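You operate a simulated robot arm through the tools that you are given. There is no shell and no other tool. Be economical: measure what you need, move in short steps, check, and stop when the job is done.

You are at the controls of a simulated two-armed robot. One attempt, no reset.

TASK
Hold the green crate on the cream bench steady with one hand and put the square bottle from the top of the island bench in it with the other.

The check looks at the end state, three seconds after you hand in, the way a careful person would. Anything else that was tipped, shoved, dropped, spilled or broken makes it a failure.

THE ROBOT
Two 7-joint arms with two-finger parallel grippers on one trunk, on a base that drives. Base frame: it is fixed to the floor where the robot stands at the start and does not move with it; the origin is under the middle of the robot, x ahead of it, y to its left, z up; the surface under the hand at the start is at about z = 0.88. Lengths are in m, angles in degrees, forces in N, time in s.
The left shoulder is at the start at [0.062, 0.197, 1.104], the right one opposite. With the tool pointing down near the work surface each hand reaches from about 0.32 to 0.72 m from the robot's upright axis, wherever it stands, measured 20 degrees to its own side. Places, roughly: green crate [0.5, 3, 1]; square bottle (6x6x17 cm) [0.5, -0.1, 1]. Payload 1.57 kg a hand.
The tool frame of a hand sits at the grasp point between the pads (the TCP): z along the fingers, y along the line on which they close. The tips reach 0.03 m beyond it. The gripper opens to 0.11 m. The fingers are 0.024 m wide and 0.012 m thick; the gripper's body (0.048 by 0.112 m) begins 0.078 m behind the TCP.
Orientation is that of the tool frame in the base frame, as [roll, pitch, yaw] about the fixed x, y, z axes, in that order (R = Rz(yaw) Ry(pitch) Rx(roll)). With the fingers straight down and closing along the base's y, the tool's x points along the base's -x, its y along +y and its z along -z.

THE INTERFACE
- The arms move only by the tool drive_tool. It takes "left_commands", "right_commands" or both (then of equal length, played together; a hand with none holds still); each is a list of rows, each a list of 7 numbers: the turn, a rotation vector about the tool's x, y, z in units of 8 degrees (1.0 is 8 degrees), then the shift along the tool's x, y, z in units of 40 mm (1.0 is 40 mm), then the finger opening in cm, from 0 to 11. In form: [[rx, ry, rz, x, y, z, hand], ...]. A call has 1 to 8 rows; each row shifts and turns the commanded pose from where the row before left it, along the tool's axes as they then stand. A call with a number of a shift or a turn outside -1 to 1 is refused whole. A row lasts 0.2 s, in which the tool goes at most 0.05 m and 8.6 degrees; a call with a longer step from one row to the next is refused whole, and so is a gripper value outside its range. A pose out of reach is approached as far as the arm can. The call stops where the force on the tool passes 40 N (or 10 N more than at its start, if that is more) or the arm is blocked; 0.2 s more then pass. The fingers move at their own pace (about 0.072 m/s each) and stop on an object; they squeeze with about 27 N. The grip force told is the motor's: it shows also when the fingers shut on nothing. Time passes only in rows, and 0.2 s behind the last, so rows that do not move let the fingers close. It gives the time, the measured TCP pose, the force on the tool (base axes), the opening and the grip force at its end, in the units of the frame above (readings bear some noise), with the torque about the TCP (base axes, N m) and any sound that the robot's microphone picked up, and new pictures: "views" is both (left out), scene, wrist or none (wrist: the cameras of the hands that moved).
- Cameras (640 x 400 px; columns grow to the right, rows downward): "scene" is now at [0.1089, -0.0131, 1.6908]; the picture's right is [-0.18, -0.98, -0.00], its down [-0.81, 0.15, -0.57] and it looks along [0.56, -0.10, -0.82] (base axes); focal length 253 px, centre (320, 200). "left" rides on the left gripper at [0.07, -0.016, -0.141] in its tool frame; the picture's right is [0.23, 0.97, 0.00], its down [-0.85, 0.20, -0.48] and it looks along [-0.47, 0.11, 0.88] (tool axes); focal length 222 px, centre (320, 200). "right" rides on the right gripper at [0.07, 0.016, -0.141] in its tool frame; the picture's right is [-0.23, 0.97, 0.00], its down [-0.86, -0.20, -0.48] and it looks along [-0.47, -0.11, 0.88] (tool axes); focal length 222 px, centre (320, 200). There is no depth. A picture from a camera that has moved, and an enlarged one, comes with that camera's place and axes in the base frame and with its lens. The place of the scene camera against the robot may be out by one fixed shift of up to 0.018 m in any direction.
- move_column(by): slides the trunk up (or, below 0, down) by that many m; the arms and the scene camera ride with it, the base frame stays. It gives what a move gives, with no picture.
- roll_base(legs): drives the robot by 1 to 6 legs, each [ahead, left, turn to the left] in m, m and degrees, along the robot's own axes; the way and the turn of a leg run together, so that a leg with both is an arc; at most 1.5 m and 180 degrees a leg. The arms and the cameras ride along, it lands a little off, and it stops where it bumps. It gives what a move gives, and a new picture of the scene camera.
- head_to(pan, tilt): turns the head with the scene camera to pan (to the left, within 86 degrees either way) and tilt (down, from -29 to 69), counted from straight ahead of the robot. It gives what a move gives, and a new picture of the scene camera.
- enlarge(camera, box): a new picture of the part [left, top, right, bottom] of that camera's present view, enlarged. It takes no simulated time.
- finish_job(): hands the job in; it is judged then, once.

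Go step by step. Nothing tells you exact positions but the pictures and the camera data: compare them with the known pose of the tool, close in by small moves and look again before you grip or let go. The budget is 120 turns and 260 pictures, counting those below and the enlarged ones. Unless the task says otherwise, let go and move clear before handing in, and close with one line.

The tools are called after ">>>" as name(argument=value, ...) on one line, values as JSON. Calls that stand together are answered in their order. drive_tool: Moves the arms, as the interface text tells. Its arguments: {"type":"object","properties":{"left_commands":{"type":"array"},"right_commands":{"type":"array"},"views":{"type":"string","enum":["both","scene","wrist","none"]}},"required":[]} The other tools are called the same way: move_column (by) slides the trunk up or down; roll_base (legs) drives the base; head_to (pan, tilt) turns the head that bears the scene camera; enlarge (camera, box) takes an enlarged picture of a part of a camera's view; finish_job () hands the job in.

At the start:

```text
time_s: 0.0
left_eef_pos: [0.4421, 0.085, 1.1083]
left_orientation: [-179.8, -0.1, 179.9]
left_contact_force: [-0.6, -0.4, -1.1]
left_moment: [0.01, 0.0, 0.0]
left_gripper_width: 0.1098
left_gripper_force: 0.1
right_eef_pos: [0.3539, -0.2774, 1.1115]
right_orientation: [179.9, 0.0, -180.0]
right_contact_force: [-0.1, 0.0, 0.3]
right_moment: [0.01, 0.0, 0.02]
right_gripper_width: 0.1099
right_gripper_force: 0.0
trunk travel left (down, up): [-0.7, 0.29]
robot x, y, heading: [-0.0005, 0.0008, 0.2]
head pan, tilt: [-10.3, 55.5]
```

scene: 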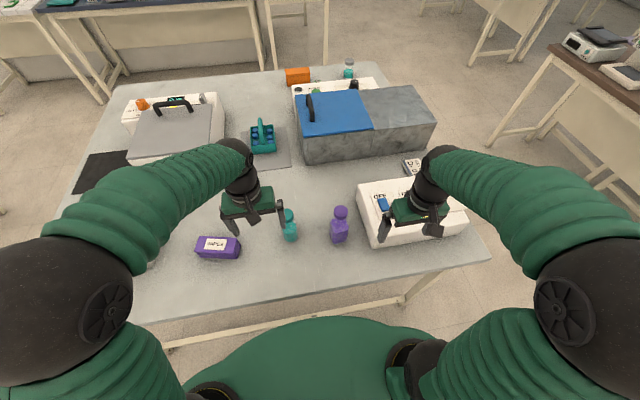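
right: 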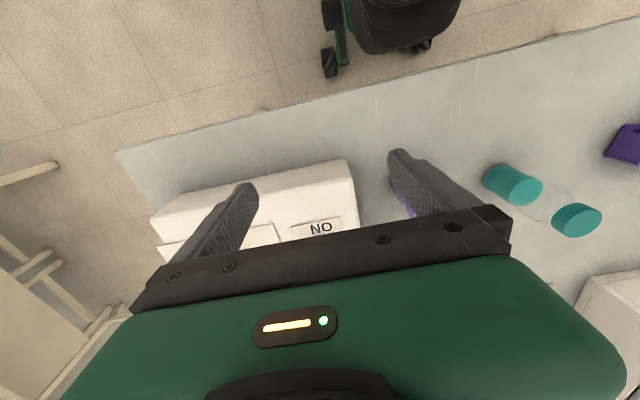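
left: 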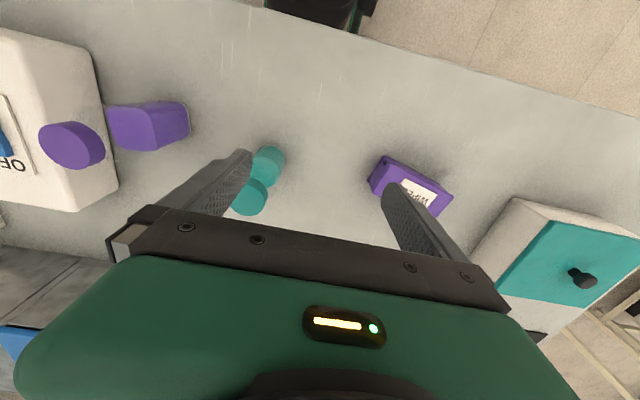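

I see a purple bottle and a teal bottle near the reported place of the square bottle. I will look closer to confirm which is square.

>>> enlarge(camera="scene", box=[220, 160, 480, 320])

>>> enlarge(camera="left", box=[0, 80, 320, 280])

```text
2.46 times, centred on (350, 240) of scene
camera zoom: at [0.1089, -0.0131, 1.6908], right [-0.18, -0.98, 0.0], down [-0.81, 0.15, -0.57], along [0.56, -0.1, -0.82], focal length 623 px, centre (246, 102)
```

zoom: 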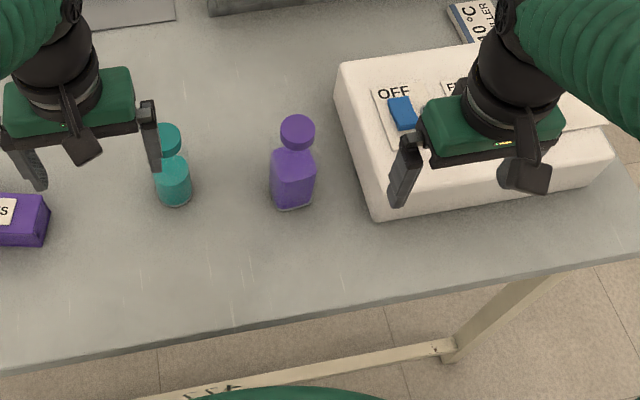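

```text
2.00 times, centred on (160, 180) of left
camera zoom: at [0.3729, 0.0687, 1.2496], right [-0.23, 0.97, 0.0], down [0.86, 0.2, 0.48], along [0.47, 0.11, -0.88], focal length 444 px, centre (640, 240)
```

zoom: 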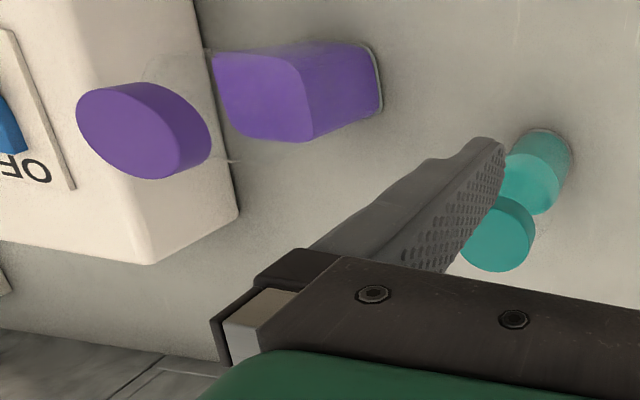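

The purple bottle is the square one, at about (0.495, -0.148). I will raise the right hand and bring it over the bottle, then check with the wrist camera.

>>> drive_tool(right_commands=[[0, 0, 0, 0, 0, -1, 11], [0, 0, 0, -0.7, 0.65, 0, 11], [0, 0, 0, -0.7, 0.65, 0, 11], [0, 0, 0, -0.7, 0.65, 0, 11], [0, 0, 0, -0.7, 0.65, 0, 11], [0, 0, 0, -0.35, 0.3, 0, 11], [0, 0, 0, 0, 0, 0, 11]])

```text
time_s: 1.6
left_eef_pos: [0.4411, 0.0849, 1.1102]
left_orientation: [180.0, 0.1, -180.0]
left_contact_force: [0.4, 0.2, -0.1]
left_moment: [0.0, 0.0, -0.01]
left_gripper_width: 0.1102
left_gripper_force: 0.2
right_eef_pos: [0.4807, -0.1606, 1.1518]
right_orientation: [179.9, 0.1, -180.0]
right_contact_force: [-0.5, 0.6, -0.2]
right_moment: [0.03, -0.03, -0.01]
right_gripper_width: 0.1101
right_gripper_force: 0.1
trunk travel left (down, up): [-0.7, 0.29]
robot x, y, heading: [-0.0022, 0.0013, 0.0]
head pan, tilt: [-10.3, 55.5]
camera scene: at [0.1082, -0.0126, 1.6909], right [-0.18, -0.98, 0.0], down [-0.81, 0.15, -0.57], along [0.56, -0.1, -0.82], focal length 253 px, centre (320, 200)
camera right: at [0.4102, -0.1456, 1.2921], right [0.23, 0.97, 0.0], down [0.85, -0.2, 0.48], along [0.47, -0.11, -0.88], focal length 222 px, centre (320, 200)
```

scene: 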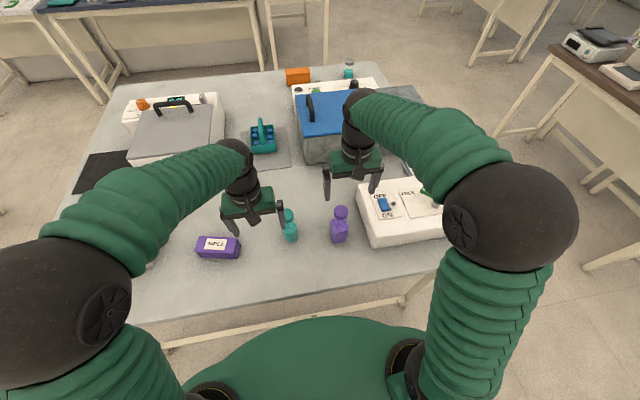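
right: 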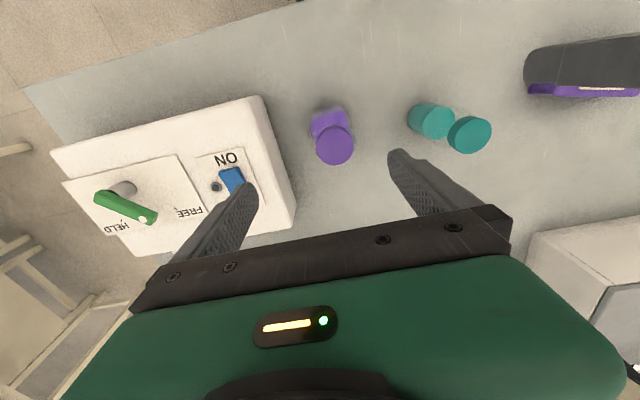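

The cap shows at about (0.48, -0.145). I will zoom in to see the bottle's rotation.

>>> enlarge(camera="right", box=[260, 70, 420, 170])

>>> enlarge(camera="scene", box=[290, 180, 402, 250])

```text
4.00 times, centred on (340, 120) of right
camera zoom: at [0.4102, -0.1456, 1.2921], right [0.23, 0.97, 0.0], down [0.85, -0.2, 0.48], along [0.47, -0.11, -0.88], focal length 888 px, centre (240, 520)
```

zoom: 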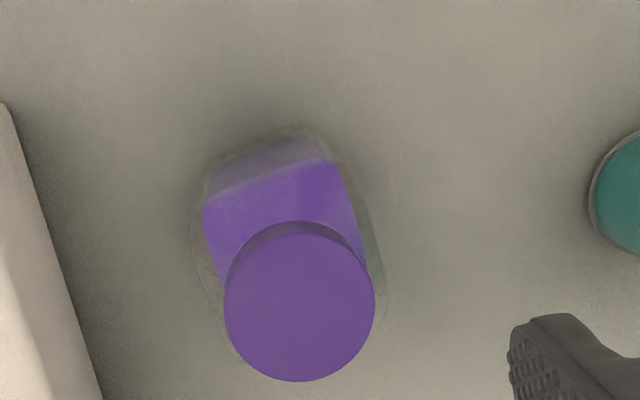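

```text
5.71 times, centred on (346, 215) of scene
camera zoom: at [0.1082, -0.0126, 1.6909], right [-0.18, -0.98, 0.0], down [-0.81, 0.15, -0.57], along [0.56, -0.1, -0.82], focal length 1446 px, centre (171, 114)
```

zoom: 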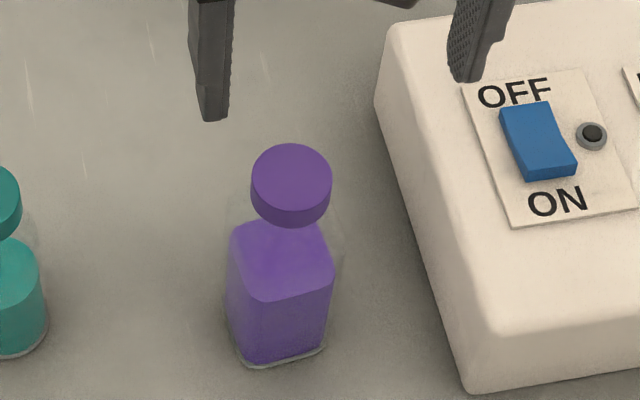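

The bottle is turned about +5° and stands at about (0.481, -0.145). I align and come partway down around it.

>>> drive_tool(right_commands=[[0, 0, -0.62, 0, 0.38, 0, 10], [0, 0, 0, 0, 0, 0.9, 10], [0, 0, 0, 0, 0, 0.9, 10], [0, 0, 0, 0, 0, 0, 10]])

```text
time_s: 2.6
left_eef_pos: [0.4401, 0.0845, 1.1085]
left_orientation: [180.0, -0.1, 179.9]
left_contact_force: [0.8, 0.2, -0.5]
left_moment: [0.02, -0.03, 0.02]
left_gripper_width: 0.1098
left_gripper_force: 0.0
right_eef_pos: [0.4798, -0.1471, 1.0793]
right_orientation: [179.8, 0.1, -175.0]
right_contact_force: [0.1, 0.5, -0.8]
right_moment: [0.01, 0.0, 0.02]
right_gripper_width: 0.1002
right_gripper_force: 0.1
trunk travel left (down, up): [-0.7, 0.29]
robot x, y, heading: [0.0045, 0.0014, 0.2]
head pan, tilt: [-10.3, 55.5]
camera scene: at [0.1093, -0.0128, 1.6908], right [-0.18, -0.98, 0.0], down [-0.81, 0.15, -0.57], along [0.56, -0.1, -0.82], focal length 253 px, centre (320, 200)
camera right: at [0.4085, -0.1363, 1.2205], right [0.14, 0.99, 0.0], down [0.87, -0.12, 0.48], along [0.47, -0.07, -0.88], focal length 222 px, centre (320, 200)
```

scene: 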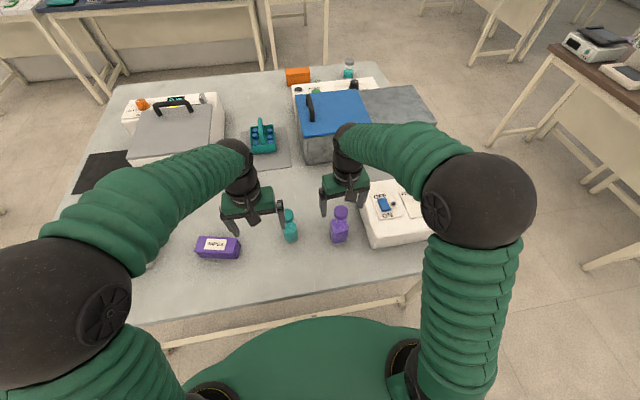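
right: 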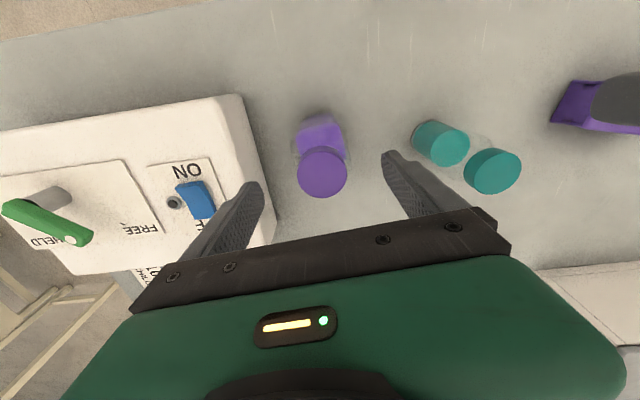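

The cap sits between the fingers. I lower to about z = 0.985 and close.

>>> drive_tool(right_commands=[[0, 0, 0, 0.08, 0.04, 0.8, 10], [0, 0, 0, 0, 0, 0.8, 10], [0, 0, 0, 0, 0, 0.7, 10], [0, 0, 0, 0, 0, 0, 10]])

```text
time_s: 3.6
left_eef_pos: [0.4422, 0.0851, 1.1095]
left_orientation: [179.9, 0.0, 179.9]
left_contact_force: [0.0, 0.2, 0.0]
left_moment: [0.04, -0.01, 0.0]
left_gripper_width: 0.1102
left_gripper_force: 0.0
right_eef_pos: [0.4762, -0.1476, 0.9887]
right_orientation: [180.0, 0.0, -175.1]
right_contact_force: [0.1, -0.1, 0.6]
right_moment: [0.02, -0.02, 0.0]
right_gripper_width: 0.1002
right_gripper_force: 0.0
trunk travel left (down, up): [-0.7, 0.29]
robot x, y, heading: [0.0024, -0.0036, 0.1]
head pan, tilt: [-10.3, 55.5]
camera scene: at [0.1096, -0.0124, 1.6908], right [-0.18, -0.98, 0.0], down [-0.81, 0.15, -0.56], along [0.56, -0.1, -0.83], focal length 253 px, centre (320, 200)
camera right: at [0.4058, -0.1363, 1.1296], right [0.14, 0.99, 0.0], down [0.87, -0.13, 0.48], along [0.47, -0.07, -0.88], focal length 222 px, centre (320, 200)
```

scene: 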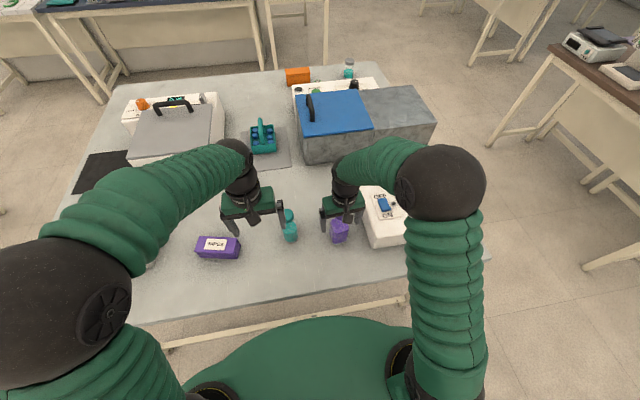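
right: 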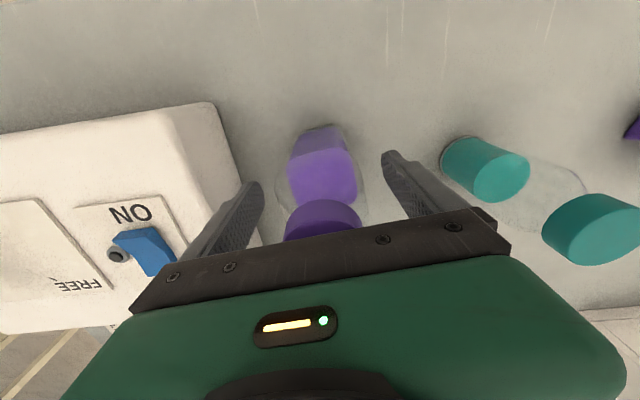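

The body lies between the pads and the cap is clear of the palm. I go down 6 mm and close.

>>> drive_tool(right_commands=[[0, 0, 0, 0, 0, 0.15, 10], [0, 0, 0, 0, 0, 0, 8], [0, 0, 0, 0, 0, 0, 6], [0, 0, 0, 0, 0, 0, 4], [0, 0, 0, 0, 0, 0, 4], [0, 0, 0, 0, 0, 0, 4]], views="wrist")

```text
time_s: 5.0
left_eef_pos: [0.4422, 0.0863, 1.1088]
left_orientation: [-180.0, 0.0, -180.0]
left_contact_force: [0.0, 0.3, 0.1]
left_moment: [0.0, 0.0, -0.02]
left_gripper_width: 0.1098
left_gripper_force: 0.1
right_eef_pos: [0.4771, -0.1449, 0.9829]
right_orientation: [179.9, 0.0, -175.0]
right_contact_force: [0.4, 0.3, 1.1]
right_moment: [-0.09, 0.04, -0.02]
right_gripper_width: 0.0577
right_gripper_force: 26.7
trunk travel left (down, up): [-0.7, 0.29]
robot x, y, heading: [-0.0015, 0.0008, -0.1]
head pan, tilt: [-10.3, 55.5]
camera right: at [0.4062, -0.1353, 1.1234], right [0.14, 0.99, 0.0], down [0.87, -0.13, 0.48], along [0.47, -0.07, -0.88], focal length 222 px, centre (320, 200)
```

right: 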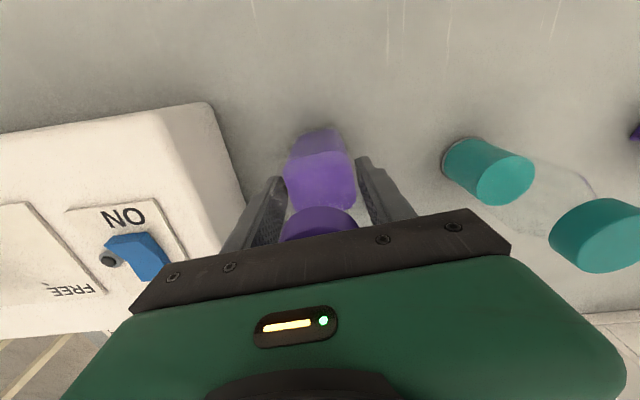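

Gripped at 5.8 cm width. I lift it straight up gently.

>>> drive_tool(right_commands=[[0, 0, 0, 0, 0, -0.4, 4], [0, 0, 0, 0, 0, -0.7, 4], [0, 0, 0, 0, 0, -0.8, 4], [0, 0, 0, 0, 0, -0.8, 4], [0, 0, 0, 0, 0, -0.8, 4], [0, 0, 0, 0, 0, -0.8, 4], [0, 0, 0, 0, 0, -0.6, 4], [0, 0, 0, 0, 0, 0, 4]])

>>> head_to(pan=80, tilt=20)

```text
time_s: 6.8
left_eef_pos: [0.4418, 0.0862, 1.108]
left_orientation: [-179.9, 0.2, -180.0]
left_contact_force: [0.9, -0.9, 0.1]
left_moment: [0.0, -0.03, 0.01]
left_gripper_width: 0.11
left_gripper_force: 0.1
right_eef_pos: [0.4774, -0.1459, 1.1786]
right_orientation: [179.8, 0.0, -175.0]
right_contact_force: [-0.6, -0.1, -3.0]
right_moment: [0.0, -0.01, 0.03]
right_gripper_width: 0.0578
right_gripper_force: 26.8
trunk travel left (down, up): [-0.7, 0.29]
robot x, y, heading: [-0.0011, 0.002, -0.1]
head pan, tilt: [-10.3, 55.5]
camera scene: at [0.1102, -0.0126, 1.6907], right [-0.18, -0.98, 0.0], down [-0.81, 0.15, -0.56], along [0.56, -0.1, -0.83], focal length 253 px, centre (320, 200)
camera right: at [0.4059, -0.1354, 1.3193], right [0.14, 0.99, 0.0], down [0.87, -0.13, 0.48], along [0.47, -0.07, -0.88], focal length 222 px, centre (320, 200)
```

scene: 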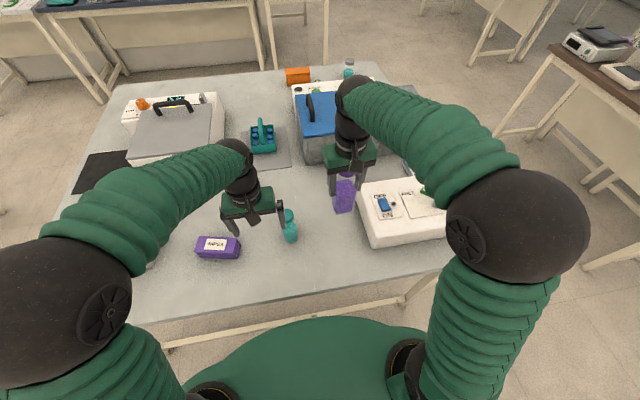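
right: 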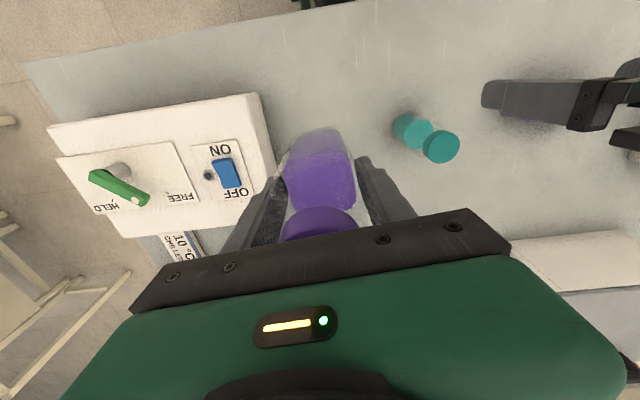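

```text
time_s: 8.4
left_eef_pos: [0.4413, 0.0859, 1.1089]
left_orientation: [180.0, 0.0, 180.0]
left_contact_force: [-0.1, 0.3, -0.4]
left_moment: [-0.02, 0.01, -0.03]
left_gripper_width: 0.1099
left_gripper_force: 0.2
right_eef_pos: [0.477, -0.1457, 1.1781]
right_orientation: [179.9, 0.1, -175.0]
right_contact_force: [0.7, -0.5, -2.0]
right_moment: [-0.01, 0.02, -0.02]
right_gripper_width: 0.0575
right_gripper_force: 26.6
trunk travel left (down, up): [-0.7, 0.29]
robot x, y, heading: [0.0013, 0.0013, -0.1]
head pan, tilt: [80.0, 20.0]
camera scene: at [0.0559, 0.0919, 1.7436], right [0.98, -0.17, 0.0], down [-0.06, -0.34, -0.94], along [0.16, 0.93, -0.34], focal length 253 px, centre (320, 200)
```

scene: 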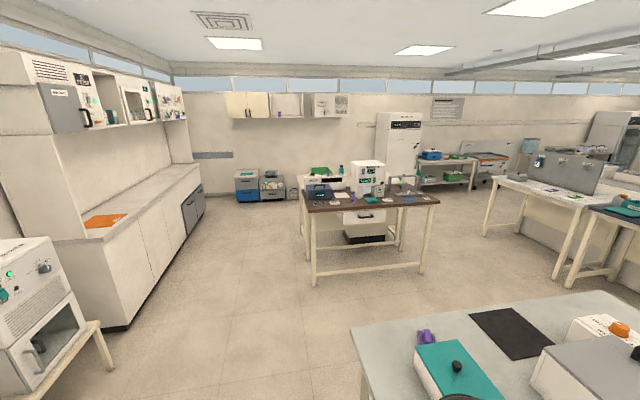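

The bottle is in hand. Now I look closer toward the left to find the cream bench and the green crate.

>>> enlarge(camera="scene", box=[220, 140, 480, 300])

>>> enlarge(camera="scene", box=[290, 150, 450, 250])

```text
2.46 times, centred on (350, 220) of scene
camera zoom: at [0.0559, 0.0919, 1.7436], right [0.98, -0.17, 0.0], down [-0.06, -0.34, -0.94], along [0.16, 0.93, -0.34], focal length 623 px, centre (246, 151)
```

zoom: 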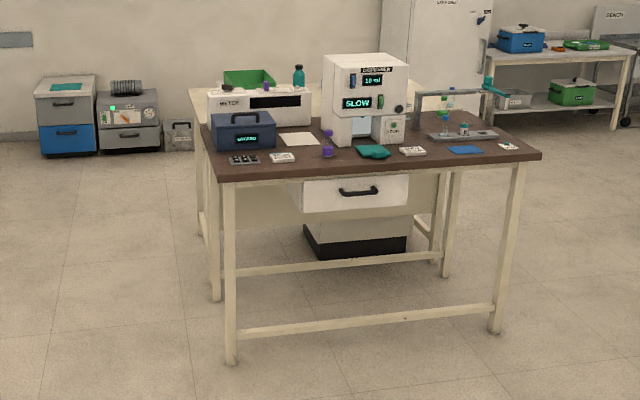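

```text
4.00 times, centred on (370, 200) of scene
camera zoom: at [0.0559, 0.0919, 1.7436], right [0.98, -0.17, 0.0], down [-0.06, -0.34, -0.94], along [0.16, 0.93, -0.34], focal length 1012 px, centre (120, 200)
```

zoom: 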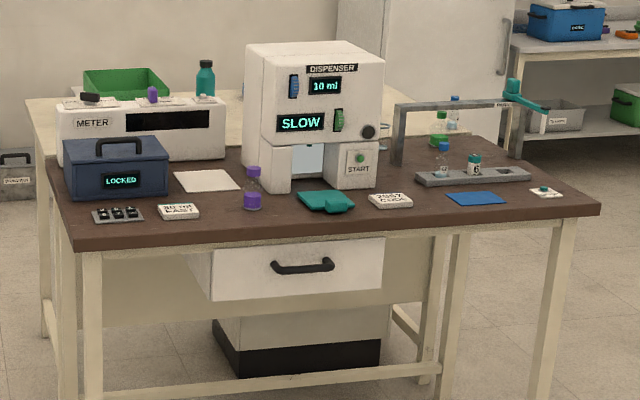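

The cream bench stands behind the dark-topped bench, and the open green crate sits near its left end, at roughly x 0.5–0.6, y 3.0–3.3. I back off from the island, then drive left along the clear aisle.

>>> roll_base(legs=[[-0.35, 0, 0], [0, 1.4, 0]])

```text
time_s: 17.4
left_eef_pos: [0.0886, 1.496, 1.1092]
left_orientation: [179.8, 0.1, -179.9]
left_contact_force: [0.2, 0.1, -0.9]
left_moment: [0.02, -0.04, -0.03]
left_gripper_width: 0.1099
left_gripper_force: 0.0
right_eef_pos: [0.1235, 1.2643, 1.1784]
right_orientation: [179.9, 0.1, -174.8]
right_contact_force: [0.4, 0.9, -3.5]
right_moment: [-0.01, -0.01, 0.04]
right_gripper_width: 0.0579
right_gripper_force: 26.7
trunk travel left (down, up): [-0.7, 0.29]
robot x, y, heading: [-0.3554, 1.4111, 0.1]
head pan, tilt: [80.0, 20.0]
camera scene: at [-0.2976, 1.5002, 1.7438], right [0.99, -0.17, 0.0], down [-0.06, -0.34, -0.94], along [0.16, 0.93, -0.34], focal length 253 px, centre (320, 200)
```

scene: 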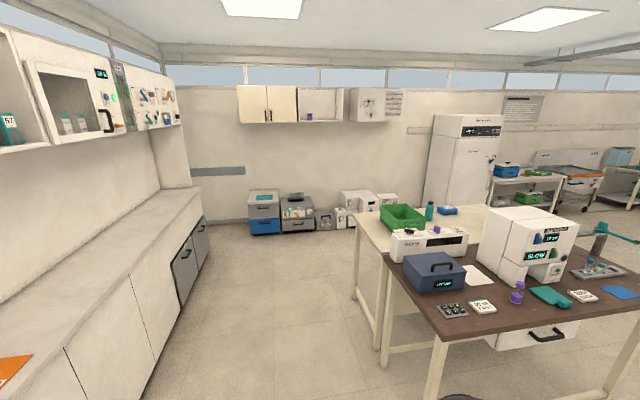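

The crate looks to be near (0.64, 3.17) and the cream bench's left edge is at x ≈ 0.36. I drive on to y ≈ 3.15, staying back from the bench, and look at it.

>>> roll_base(legs=[[0, 1.45, 0], [0, 0.29, 0]])

>>> move_column(by=0.15)

>>> head_to(pan=0, tilt=38)

```text
time_s: 26.1
left_eef_pos: [0.1051, 3.1965, 1.1105]
left_orientation: [179.3, -0.1, 179.0]
left_contact_force: [-0.2, 0.3, -0.2]
left_moment: [0.01, -0.01, -0.03]
left_gripper_width: 0.1097
left_gripper_force: 0.1
right_eef_pos: [0.1366, 2.9641, 1.1772]
right_orientation: [179.3, 0.1, -176.1]
right_contact_force: [-0.9, 0.0, -2.5]
right_moment: [0.03, 0.0, 0.01]
right_gripper_width: 0.0578
right_gripper_force: 27.4
trunk travel left (down, up): [-0.7, 0.29]
robot x, y, heading: [-0.3356, 3.1337, -0.7]
head pan, tilt: [80.0, 20.0]
camera scene: at [-0.28, 3.2018, 1.7447], right [0.98, -0.19, 0.0], down [-0.07, -0.32, -0.94], along [0.18, 0.93, -0.33], focal length 253 px, centre (320, 200)
```

scene: 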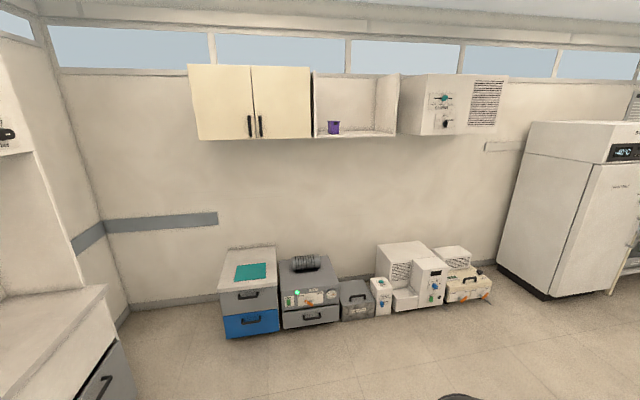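

```text
time_s: 27.8
left_eef_pos: [0.1033, 3.2041, 1.2602]
left_orientation: [179.9, 0.2, 179.0]
left_contact_force: [-0.1, 0.7, -0.7]
left_moment: [0.01, 0.02, 0.02]
left_gripper_width: 0.1099
left_gripper_force: 0.0
right_eef_pos: [0.1339, 2.9729, 1.328]
right_orientation: [179.7, 0.1, -176.0]
right_contact_force: [-0.7, -0.7, -2.3]
right_moment: [0.04, 0.0, 0.03]
right_gripper_width: 0.0575
right_gripper_force: 26.9
trunk travel left (down, up): [-0.85, 0.14]
robot x, y, heading: [-0.3394, 3.1306, -1.1]
head pan, tilt: [80.0, 20.0]
```

```text
time_s: 29.4
left_eef_pos: [0.1036, 3.2107, 1.2593]
left_orientation: [-179.9, 0.1, 179.1]
left_contact_force: [-0.2, 0.3, 0.3]
left_moment: [0.02, 0.01, 0.02]
left_gripper_width: 0.1099
left_gripper_force: 0.1
right_eef_pos: [0.1352, 2.9792, 1.3283]
right_orientation: [-179.9, 0.1, -176.1]
right_contact_force: [0.1, -0.6, -2.9]
right_moment: [0.01, 0.02, 0.02]
right_gripper_width: 0.0577
right_gripper_force: 26.6
trunk travel left (down, up): [-0.85, 0.14]
robot x, y, heading: [-0.3368, 3.1339, -0.8]
head pan, tilt: [0.0, 38.0]
camera scene: at [-0.2107, 3.1316, 1.865], right [-0.02, -1.0, 0.0], down [-0.62, 0.01, -0.79], along [0.79, -0.01, -0.62], focal length 253 px, centre (320, 200)
```

scene: 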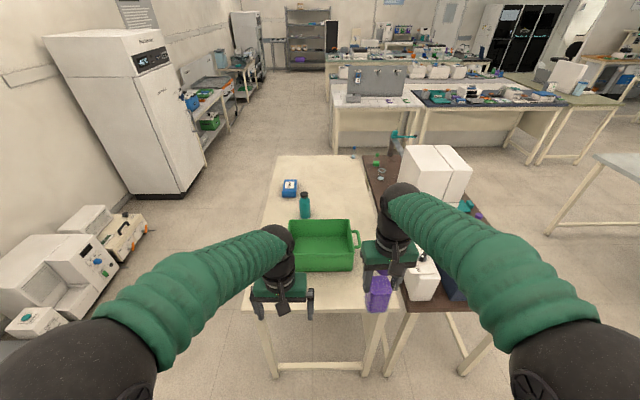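

The green crate is straight ahead with a handle on its right and a teal bottle behind it. I zoom in to measure it.

>>> enlarge(camera="scene", box=[240, 180, 432, 300])

```text
3.33 times, centred on (336, 240) of scene
camera zoom: at [-0.2107, 3.1316, 1.865], right [-0.02, -1.0, 0.0], down [-0.62, 0.01, -0.79], along [0.79, -0.01, -0.62], focal length 843 px, centre (267, 67)
```

zoom: 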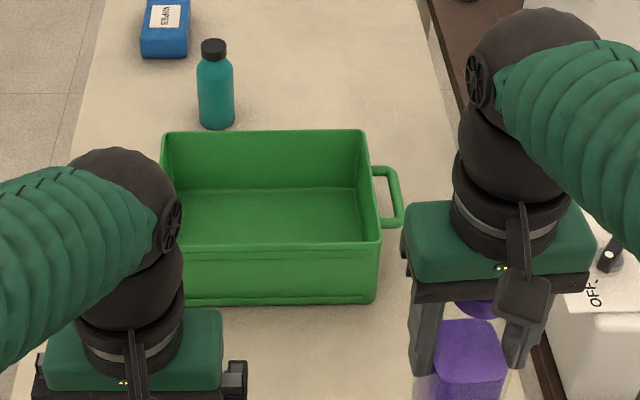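

The crate spans roughly x 0.505–0.724, y 2.977–3.275 with the rim near z = 1.01. I drive ahead 0.355 m so both hands can work over it.

>>> roll_base(legs=[[0.355, 0, 0.8]])

>>> head_to(pan=0, tilt=58)

>>> drive_tool(left_commands=[[0, 0, 0, 0, 0, 0, 11]], right_commands=[[0, 0, 0, 0, 0, 0, 4]], views="wrist")

```text
time_s: 31.6
left_eef_pos: [0.4524, 3.2152, 1.261]
left_orientation: [180.0, 0.3, -179.9]
left_contact_force: [0.3, -0.3, 0.4]
left_moment: [0.01, 0.0, 0.0]
left_gripper_width: 0.1099
left_gripper_force: 0.0
right_eef_pos: [0.4876, 2.9845, 1.3309]
right_orientation: [179.9, 0.3, -175.1]
right_contact_force: [0.0, -0.7, -2.3]
right_moment: [-0.01, -0.01, -0.03]
right_gripper_width: 0.0577
right_gripper_force: 26.8
trunk travel left (down, up): [-0.85, 0.14]
robot x, y, heading: [0.0183, 3.1279, -0.1]
head pan, tilt: [0.0, 38.0]
camera scene: at [0.1374, 3.1293, 1.8654], right [0.0, -1.0, 0.0], down [-0.62, 0.0, -0.79], along [0.79, 0.0, -0.62], focal length 253 px, centre (320, 200)
```

scene: 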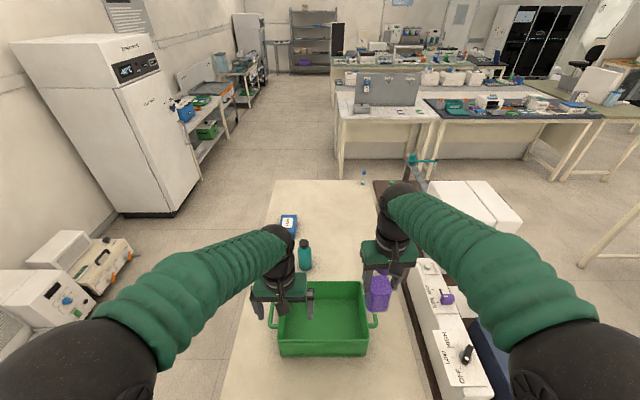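

```text
time_s: 32.5
left_eef_pos: [0.4549, 3.2155, 1.2602]
left_orientation: [-180.0, 0.1, -179.9]
left_contact_force: [0.2, 1.0, -0.1]
left_moment: [0.02, 0.0, 0.0]
left_gripper_width: 0.1102
left_gripper_force: 0.0
right_eef_pos: [0.4897, 2.985, 1.3285]
right_orientation: [179.9, 0.2, -175.0]
right_contact_force: [-1.0, 0.6, -2.7]
right_moment: [0.05, 0.01, -0.04]
right_gripper_width: 0.058
right_gripper_force: 27.2
trunk travel left (down, up): [-0.85, 0.14]
robot x, y, heading: [0.0128, 3.13, 0.3]
head pan, tilt: [0.0, 58.0]
camera scene: at [0.1249, 3.1296, 1.8378], right [0.0, -1.0, 0.0], down [-0.85, 0.0, -0.53], along [0.53, 0.0, -0.85], focal length 253 px, centre (320, 200)
```

scene: 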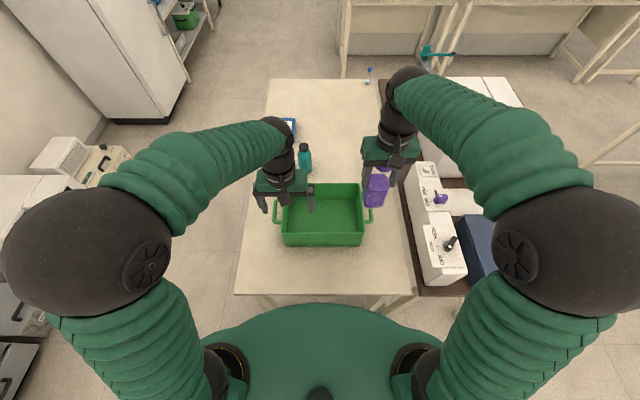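

```text
time_s: 32.9
left_eef_pos: [0.4543, 3.215, 1.2605]
left_orientation: [-180.0, 0.2, -179.9]
left_contact_force: [-0.5, -0.4, -0.2]
left_moment: [0.02, -0.02, 0.04]
left_gripper_width: 0.1099
left_gripper_force: 0.0
right_eef_pos: [0.4892, 2.9845, 1.3305]
right_orientation: [180.0, 0.3, -175.1]
right_contact_force: [0.6, -0.4, -3.0]
right_moment: [-0.04, -0.03, 0.01]
right_gripper_width: 0.0577
right_gripper_force: 27.0
trunk travel left (down, up): [-0.85, 0.14]
robot x, y, heading: [0.0157, 3.1307, 0.1]
head pan, tilt: [0.0, 58.0]
camera right: at [0.4179, 2.9949, 1.4706], right [0.14, 0.99, 0.0], down [0.87, -0.12, 0.48], along [0.48, -0.07, -0.88], focal length 222 px, centre (320, 200)
camera left: at [0.3843, 3.1989, 1.4012], right [-0.23, 0.97, 0.0], down [0.85, 0.2, 0.48], along [0.47, 0.11, -0.88], focal length 222 px, centre (320, 200)
```

right: 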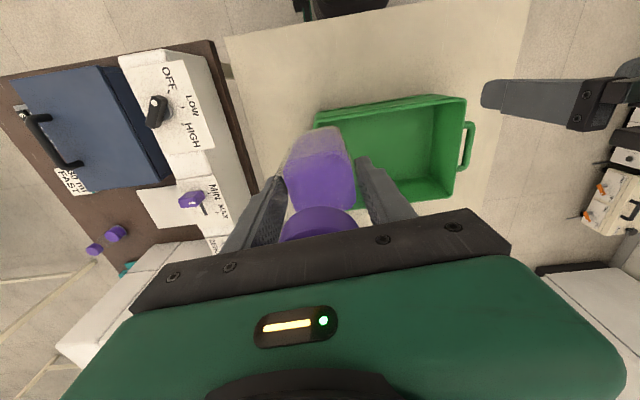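
left: 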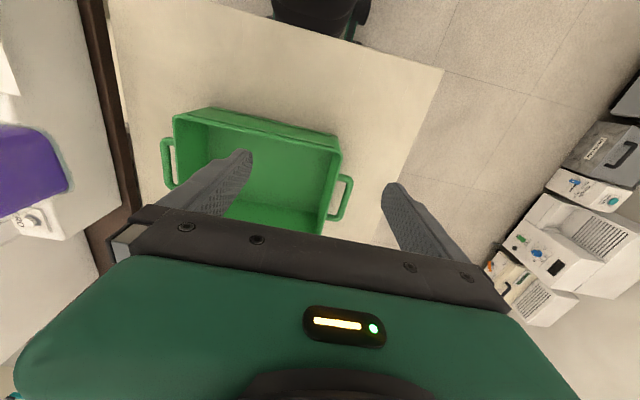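

The crate has a handle on each side. I'll hold it by the left wall together with its handle, one finger inside and one outside; first I bring the left hand above that point.

>>> drive_tool(left_commands=[[0, 0, 0, -0.85, 0.4, 0, 11], [0, 0, 0, -0.85, 0.4, 0, 11], [0, 0, 0, -0.85, 0.4, 0, 11], [0, 0, 0, -0.85, 0.4, 0, 11], [0, 0, 0, 0, 0, 0.9, 11], [0, 0, 0, 0, 0, 0.9, 11], [0, 0, 0, 0, 0, 0.9, 11], [0, 0, 0, 0, 0, 0, 11]])

```text
time_s: 34.7
left_eef_pos: [0.5936, 3.2826, 1.1546]
left_orientation: [-179.9, 0.2, -179.8]
left_contact_force: [0.5, 0.5, -0.7]
left_moment: [-0.01, 0.0, -0.02]
left_gripper_width: 0.11
left_gripper_force: 0.0
right_eef_pos: [0.491, 2.984, 1.3287]
right_orientation: [-179.9, 0.2, -175.0]
right_contact_force: [0.8, -0.6, -1.7]
right_moment: [0.02, 0.02, -0.02]
right_gripper_width: 0.0577
right_gripper_force: 26.7
trunk travel left (down, up): [-0.85, 0.14]
robot x, y, heading: [0.0141, 3.1321, -0.2]
head pan, tilt: [0.0, 58.0]
camera scene: at [0.1269, 3.1303, 1.8376], right [0.0, -1.0, 0.0], down [-0.85, 0.0, -0.53], along [0.53, 0.0, -0.85], focal length 253 px, centre (320, 200)
camera left: at [0.5238, 3.2658, 1.2946], right [-0.23, 0.97, 0.0], down [0.85, 0.2, 0.48], along [0.47, 0.11, -0.88], focal length 222 px, centre (320, 200)
```

scene: 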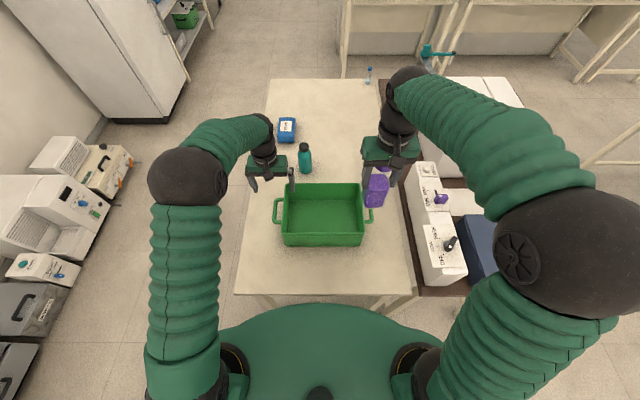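
left: 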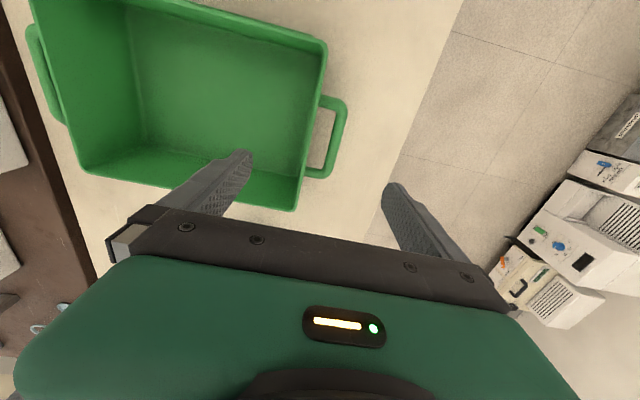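

The left hand is centred over the wall and handle (wall inside y ≈ 3.262, handle outside y ≈ 3.305). I go down to z ≈ 1.0 with the fingers open and look.

>>> drive_tool(left_commands=[[0, 0, 0, 0, 0.04, 0.9, 11], [0, 0, 0, 0, 0, 0.9, 11], [0, 0, 0, 0, 0, 0.9, 11], [0, 0, 0, 0, 0, 0.8, 11], [0, 0, 0, 0, 0, 0.4, 11], [0, 0, 0, 0, 0, 0, 11]])

>>> enlarge(camera="scene", box=[220, 130, 412, 250])

```text
time_s: 36.1
left_eef_pos: [0.5925, 3.2812, 0.9962]
left_orientation: [180.0, 0.2, -179.8]
left_contact_force: [-1.1, -0.3, -1.2]
left_moment: [0.0, 0.02, -0.02]
left_gripper_width: 0.11
left_gripper_force: 0.0
right_eef_pos: [0.4894, 2.9834, 1.3298]
right_orientation: [-179.9, 0.2, -175.0]
right_contact_force: [-0.4, 0.2, -3.1]
right_moment: [0.02, -0.02, 0.0]
right_gripper_width: 0.058
right_gripper_force: 27.0
trunk travel left (down, up): [-0.85, 0.14]
robot x, y, heading: [0.0136, 3.1291, 0.1]
head pan, tilt: [0.0, 58.0]
camera scene: at [0.1261, 3.1301, 1.8376], right [0.0, -1.0, 0.0], down [-0.85, 0.0, -0.53], along [0.53, 0.0, -0.85], focal length 253 px, centre (320, 200)
camera left: at [0.5229, 3.2635, 1.1374], right [-0.23, 0.97, 0.0], down [0.85, 0.2, 0.48], along [0.47, 0.11, -0.88], focal length 222 px, centre (320, 200)
```

scene: 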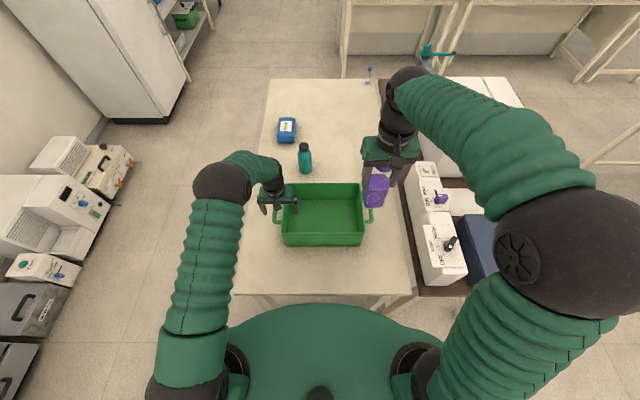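
left: 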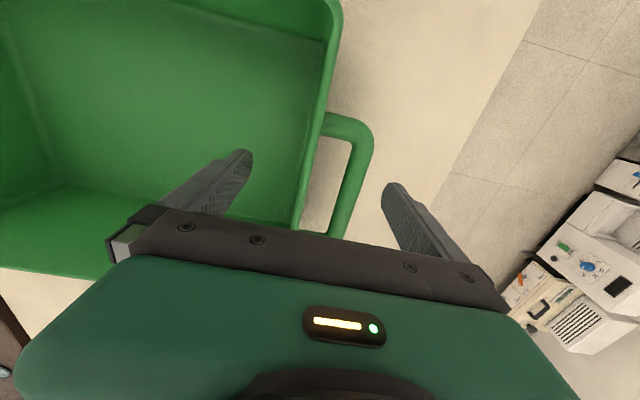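

```text
3.33 times, centred on (316, 190) of scene
camera zoom: at [0.1261, 3.1301, 1.8376], right [0.0, -1.0, 0.0], down [-0.85, 0.0, -0.53], along [0.53, 0.0, -0.85], focal length 843 px, centre (333, 233)
```

zoom: 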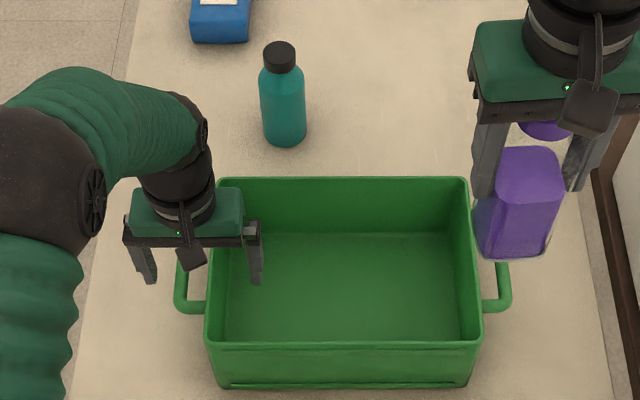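

The fingers straddle wall and handle; the span's middle is about 6 mm further left. I shift that much and close.

>>> drive_tool(left_commands=[[0, 0, 0, 0, 0.15, 0, 11], [0, 0, 0, 0, 0, 0, 9], [0, 0, 0, 0, 0, 0, 7], [0, 0, 0, 0, 0, 0, 5], [0, 0, 0, 0, 0, 0, 3], [0, 0, 0, 0, 0, 0, 3]])

>>> enlarge(camera="scene", box=[220, 130, 412, 250])

```text
time_s: 37.5
left_eef_pos: [0.5925, 3.2865, 0.9956]
left_orientation: [-179.9, 0.1, -179.9]
left_contact_force: [1.0, 2.1, 2.0]
left_moment: [0.6, 0.2, 0.36]
left_gripper_width: 0.0465
left_gripper_force: 27.2
right_eef_pos: [0.4905, 2.9848, 1.3286]
right_orientation: [-179.9, 0.3, -175.0]
right_contact_force: [0.1, 1.0, -3.5]
right_moment: [-0.01, 0.0, 0.0]
right_gripper_width: 0.0577
right_gripper_force: 27.1
trunk travel left (down, up): [-0.85, 0.14]
robot x, y, heading: [0.0183, 3.1302, 0.1]
head pan, tilt: [0.0, 58.0]
camera scene: at [0.1259, 3.1309, 1.8377], right [0.0, -1.0, 0.0], down [-0.85, 0.0, -0.53], along [0.53, 0.0, -0.85], focal length 253 px, centre (320, 200)
camera left: at [0.5221, 3.271, 1.1374], right [-0.23, 0.97, 0.0], down [0.85, 0.2, 0.48], along [0.47, 0.11, -0.88], focal length 222 px, centre (320, 200)
```

scene: 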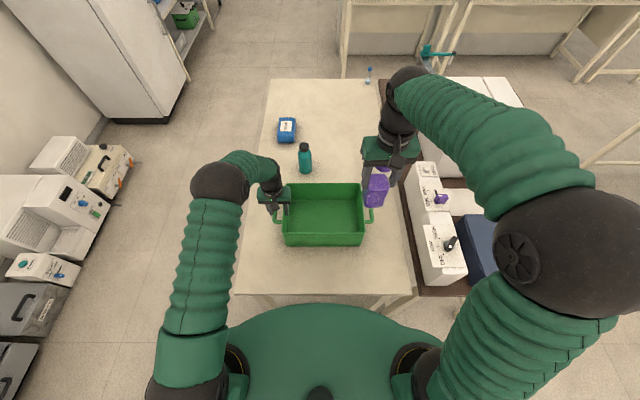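
left: 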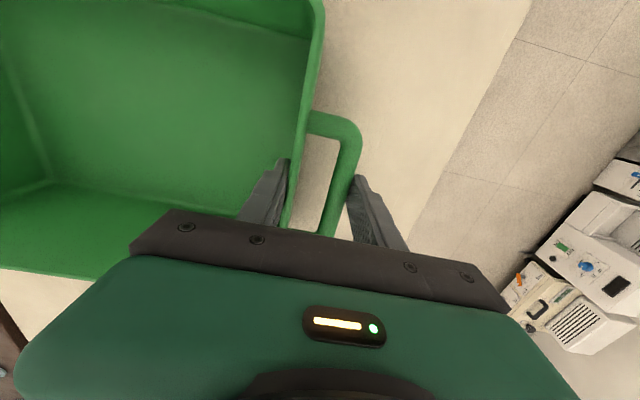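

```text
3.33 times, centred on (316, 190) of scene
camera zoom: at [0.1259, 3.1309, 1.8377], right [0.0, -1.0, 0.0], down [-0.85, 0.0, -0.53], along [0.53, 0.0, -0.85], focal length 843 px, centre (333, 233)
```

zoom: 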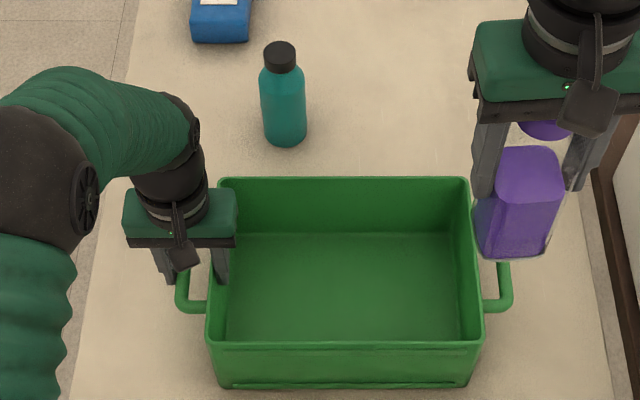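

The crate is gripped and has not moved visibly. Now I bring the bottle over the crate's right half, around (0.60, 3.07), and start lowering.

>>> drive_tool(right_commands=[[0, 0, 0.62, 0, 0, 0, 4], [0, 0, 0, -0.92, 0.71, 0, 4], [0, 0, 0, -0.92, 0.71, 0, 4], [0, 0, 0, -0.92, 0.71, 0, 4], [0, 0, 0, 0, 0, 0.8, 4], [0, 0, 0, 0, 0, 0.9, 4], [0, 0, 0, 0, 0, 0.9, 4], [0, 0, 0, 0, 0, 0.9, 4]])

>>> enlarge(camera="scene", box=[240, 130, 432, 250])

```text
time_s: 39.3
left_eef_pos: [0.5929, 3.2868, 0.9973]
left_orientation: [180.0, 0.3, -179.9]
left_contact_force: [1.8, -1.1, 2.4]
left_moment: [0.46, -0.01, 0.19]
left_gripper_width: 0.047
left_gripper_force: 26.7
right_eef_pos: [0.6016, 3.0706, 1.1879]
right_orientation: [180.0, 0.1, -179.8]
right_contact_force: [-0.4, -0.3, -2.7]
right_moment: [-0.01, -0.03, -0.01]
right_gripper_width: 0.0581
right_gripper_force: 26.3
trunk travel left (down, up): [-0.85, 0.14]
robot x, y, heading: [0.016, 3.1263, -0.0]
head pan, tilt: [0.0, 58.0]
camera scene: at [0.1276, 3.1299, 1.8376], right [0.0, -1.0, 0.0], down [-0.85, 0.0, -0.53], along [0.53, 0.0, -0.85], focal length 253 px, centre (320, 200)
camera right: at [0.5318, 3.0867, 1.3299], right [0.23, 0.97, 0.0], down [0.85, -0.2, 0.48], along [0.47, -0.11, -0.88], focal length 222 px, centre (320, 200)
```

scene: 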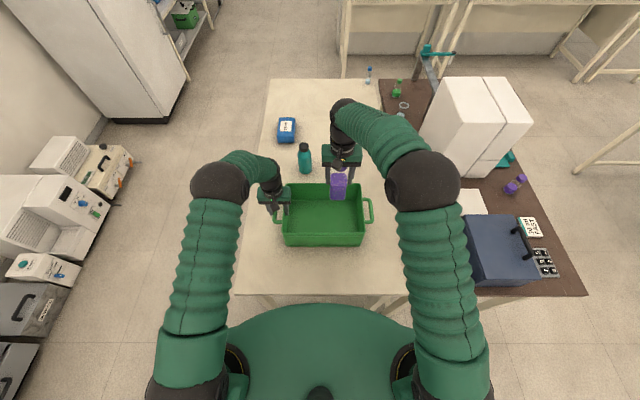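
right: 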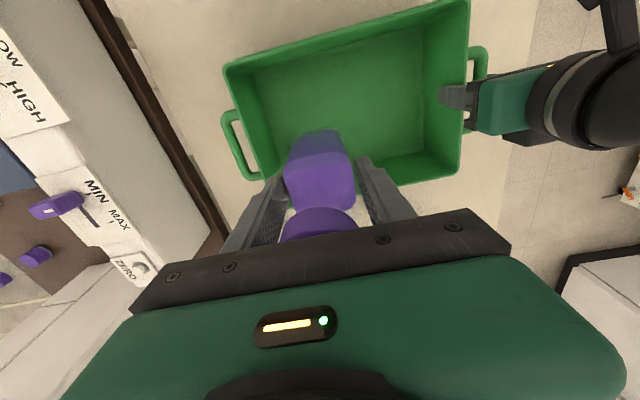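

```text
3.33 times, centred on (336, 190) of scene
camera zoom: at [0.1276, 3.1299, 1.8376], right [0.0, -1.0, 0.0], down [-0.85, 0.0, -0.53], along [0.53, 0.0, -0.85], focal length 843 px, centre (267, 233)
```

zoom: 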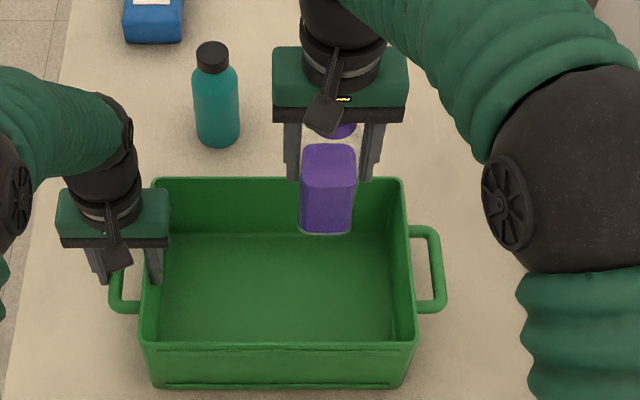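

The bottle is centred front-to-back over the crate. I lower it further, into the crate.

>>> drive_tool(right_commands=[[0, 0, 0, 0, 0, 0.9, 4], [0, 0, 0, 0, 0, 0.9, 4], [0, 0, 0, 0, 0, 0.9, 4], [0, 0, 0, 0, 0, 0.9, 4], [0, 0, 0, 0, 0, 0, 4]])

>>> enlarge(camera="scene", box=[240, 130, 432, 250])

```text
time_s: 40.5
left_eef_pos: [0.5919, 3.2867, 0.9969]
left_orientation: [180.0, 0.2, -179.9]
left_contact_force: [0.4, 0.3, 3.7]
left_moment: [0.54, 0.42, 0.13]
left_gripper_width: 0.0468
left_gripper_force: 27.3
right_eef_pos: [0.6004, 3.0704, 1.0474]
right_orientation: [179.9, 0.2, -179.9]
right_contact_force: [-1.1, 0.5, -1.7]
right_moment: [0.0, 0.03, 0.0]
right_gripper_width: 0.0577
right_gripper_force: 27.5
trunk travel left (down, up): [-0.85, 0.14]
robot x, y, heading: [0.0148, 3.1284, 0.0]
head pan, tilt: [0.0, 58.0]
camera scene: at [0.1269, 3.1303, 1.8376], right [0.0, -1.0, 0.0], down [-0.85, 0.0, -0.53], along [0.53, 0.0, -0.85], focal length 253 px, centre (320, 200)
camera right: at [0.5309, 3.0871, 1.1878], right [0.23, 0.97, 0.0], down [0.85, -0.2, 0.48], along [0.47, -0.11, -0.88], focal length 222 px, centre (320, 200)
```

scene: 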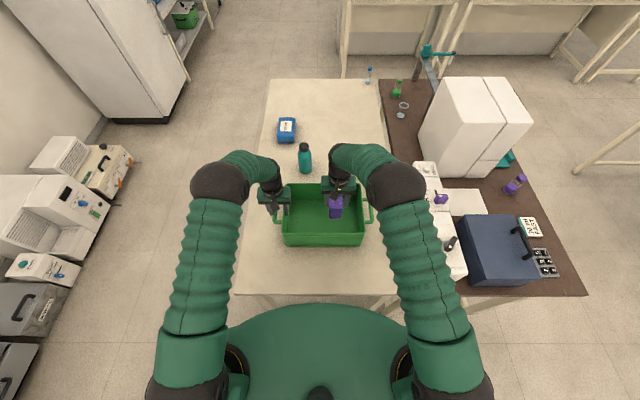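
right: 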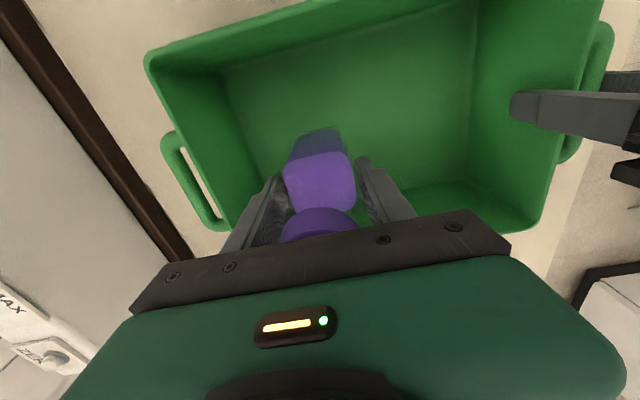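

```text
3.33 times, centred on (336, 190) of scene
camera zoom: at [0.1269, 3.1303, 1.8376], right [0.0, -1.0, 0.0], down [-0.85, 0.0, -0.53], along [0.53, 0.0, -0.85], focal length 843 px, centre (267, 233)
```

zoom: 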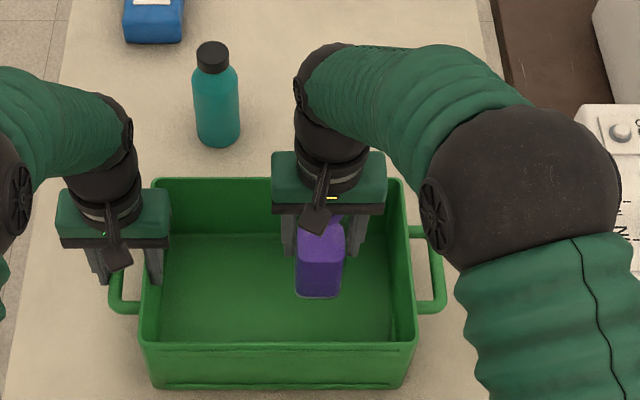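

Clear all round. I lower in small steps to near the crate floor.

>>> drive_tool(right_commands=[[0, 0, 0, 0, 0, 0.5, 4], [0, 0, 0, 0, 0, 0.3, 4], [0, 0, 0, 0, 0, 0.2, 4], [0, 0, 0, 0, 0, 0.15, 4], [0, 0, 0, 0, 0, 0.1, 4], [0, 0, 0, 0, 0, 0, 4]], views="wrist")

```text
time_s: 41.9
left_eef_pos: [0.5917, 3.286, 0.9965]
left_orientation: [-179.9, 0.2, -179.9]
left_contact_force: [0.2, -0.1, 2.7]
left_moment: [0.48, 0.31, 0.2]
left_gripper_width: 0.0469
left_gripper_force: 26.8
right_eef_pos: [0.6019, 3.0699, 0.9952]
right_orientation: [180.0, 0.2, -179.9]
right_contact_force: [0.5, -0.5, -2.1]
right_moment: [-0.01, 0.03, 0.0]
right_gripper_width: 0.0578
right_gripper_force: 27.0
trunk travel left (down, up): [-0.85, 0.14]
robot x, y, heading: [0.0168, 3.1276, 0.0]
head pan, tilt: [0.0, 58.0]
camera right: at [0.5314, 3.0871, 1.1368], right [0.23, 0.97, 0.0], down [0.85, -0.2, 0.48], along [0.47, -0.11, -0.88], focal length 222 px, centre (320, 200)
```

right: 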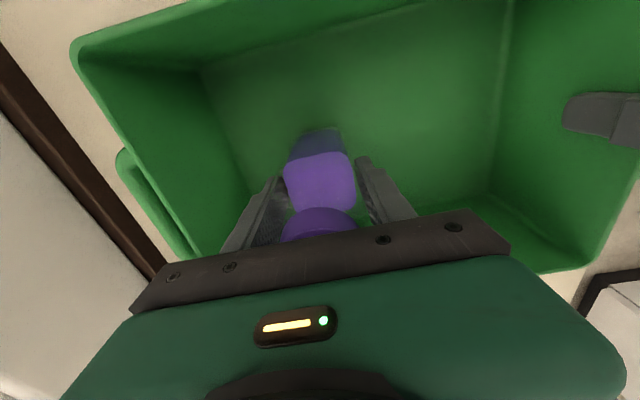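

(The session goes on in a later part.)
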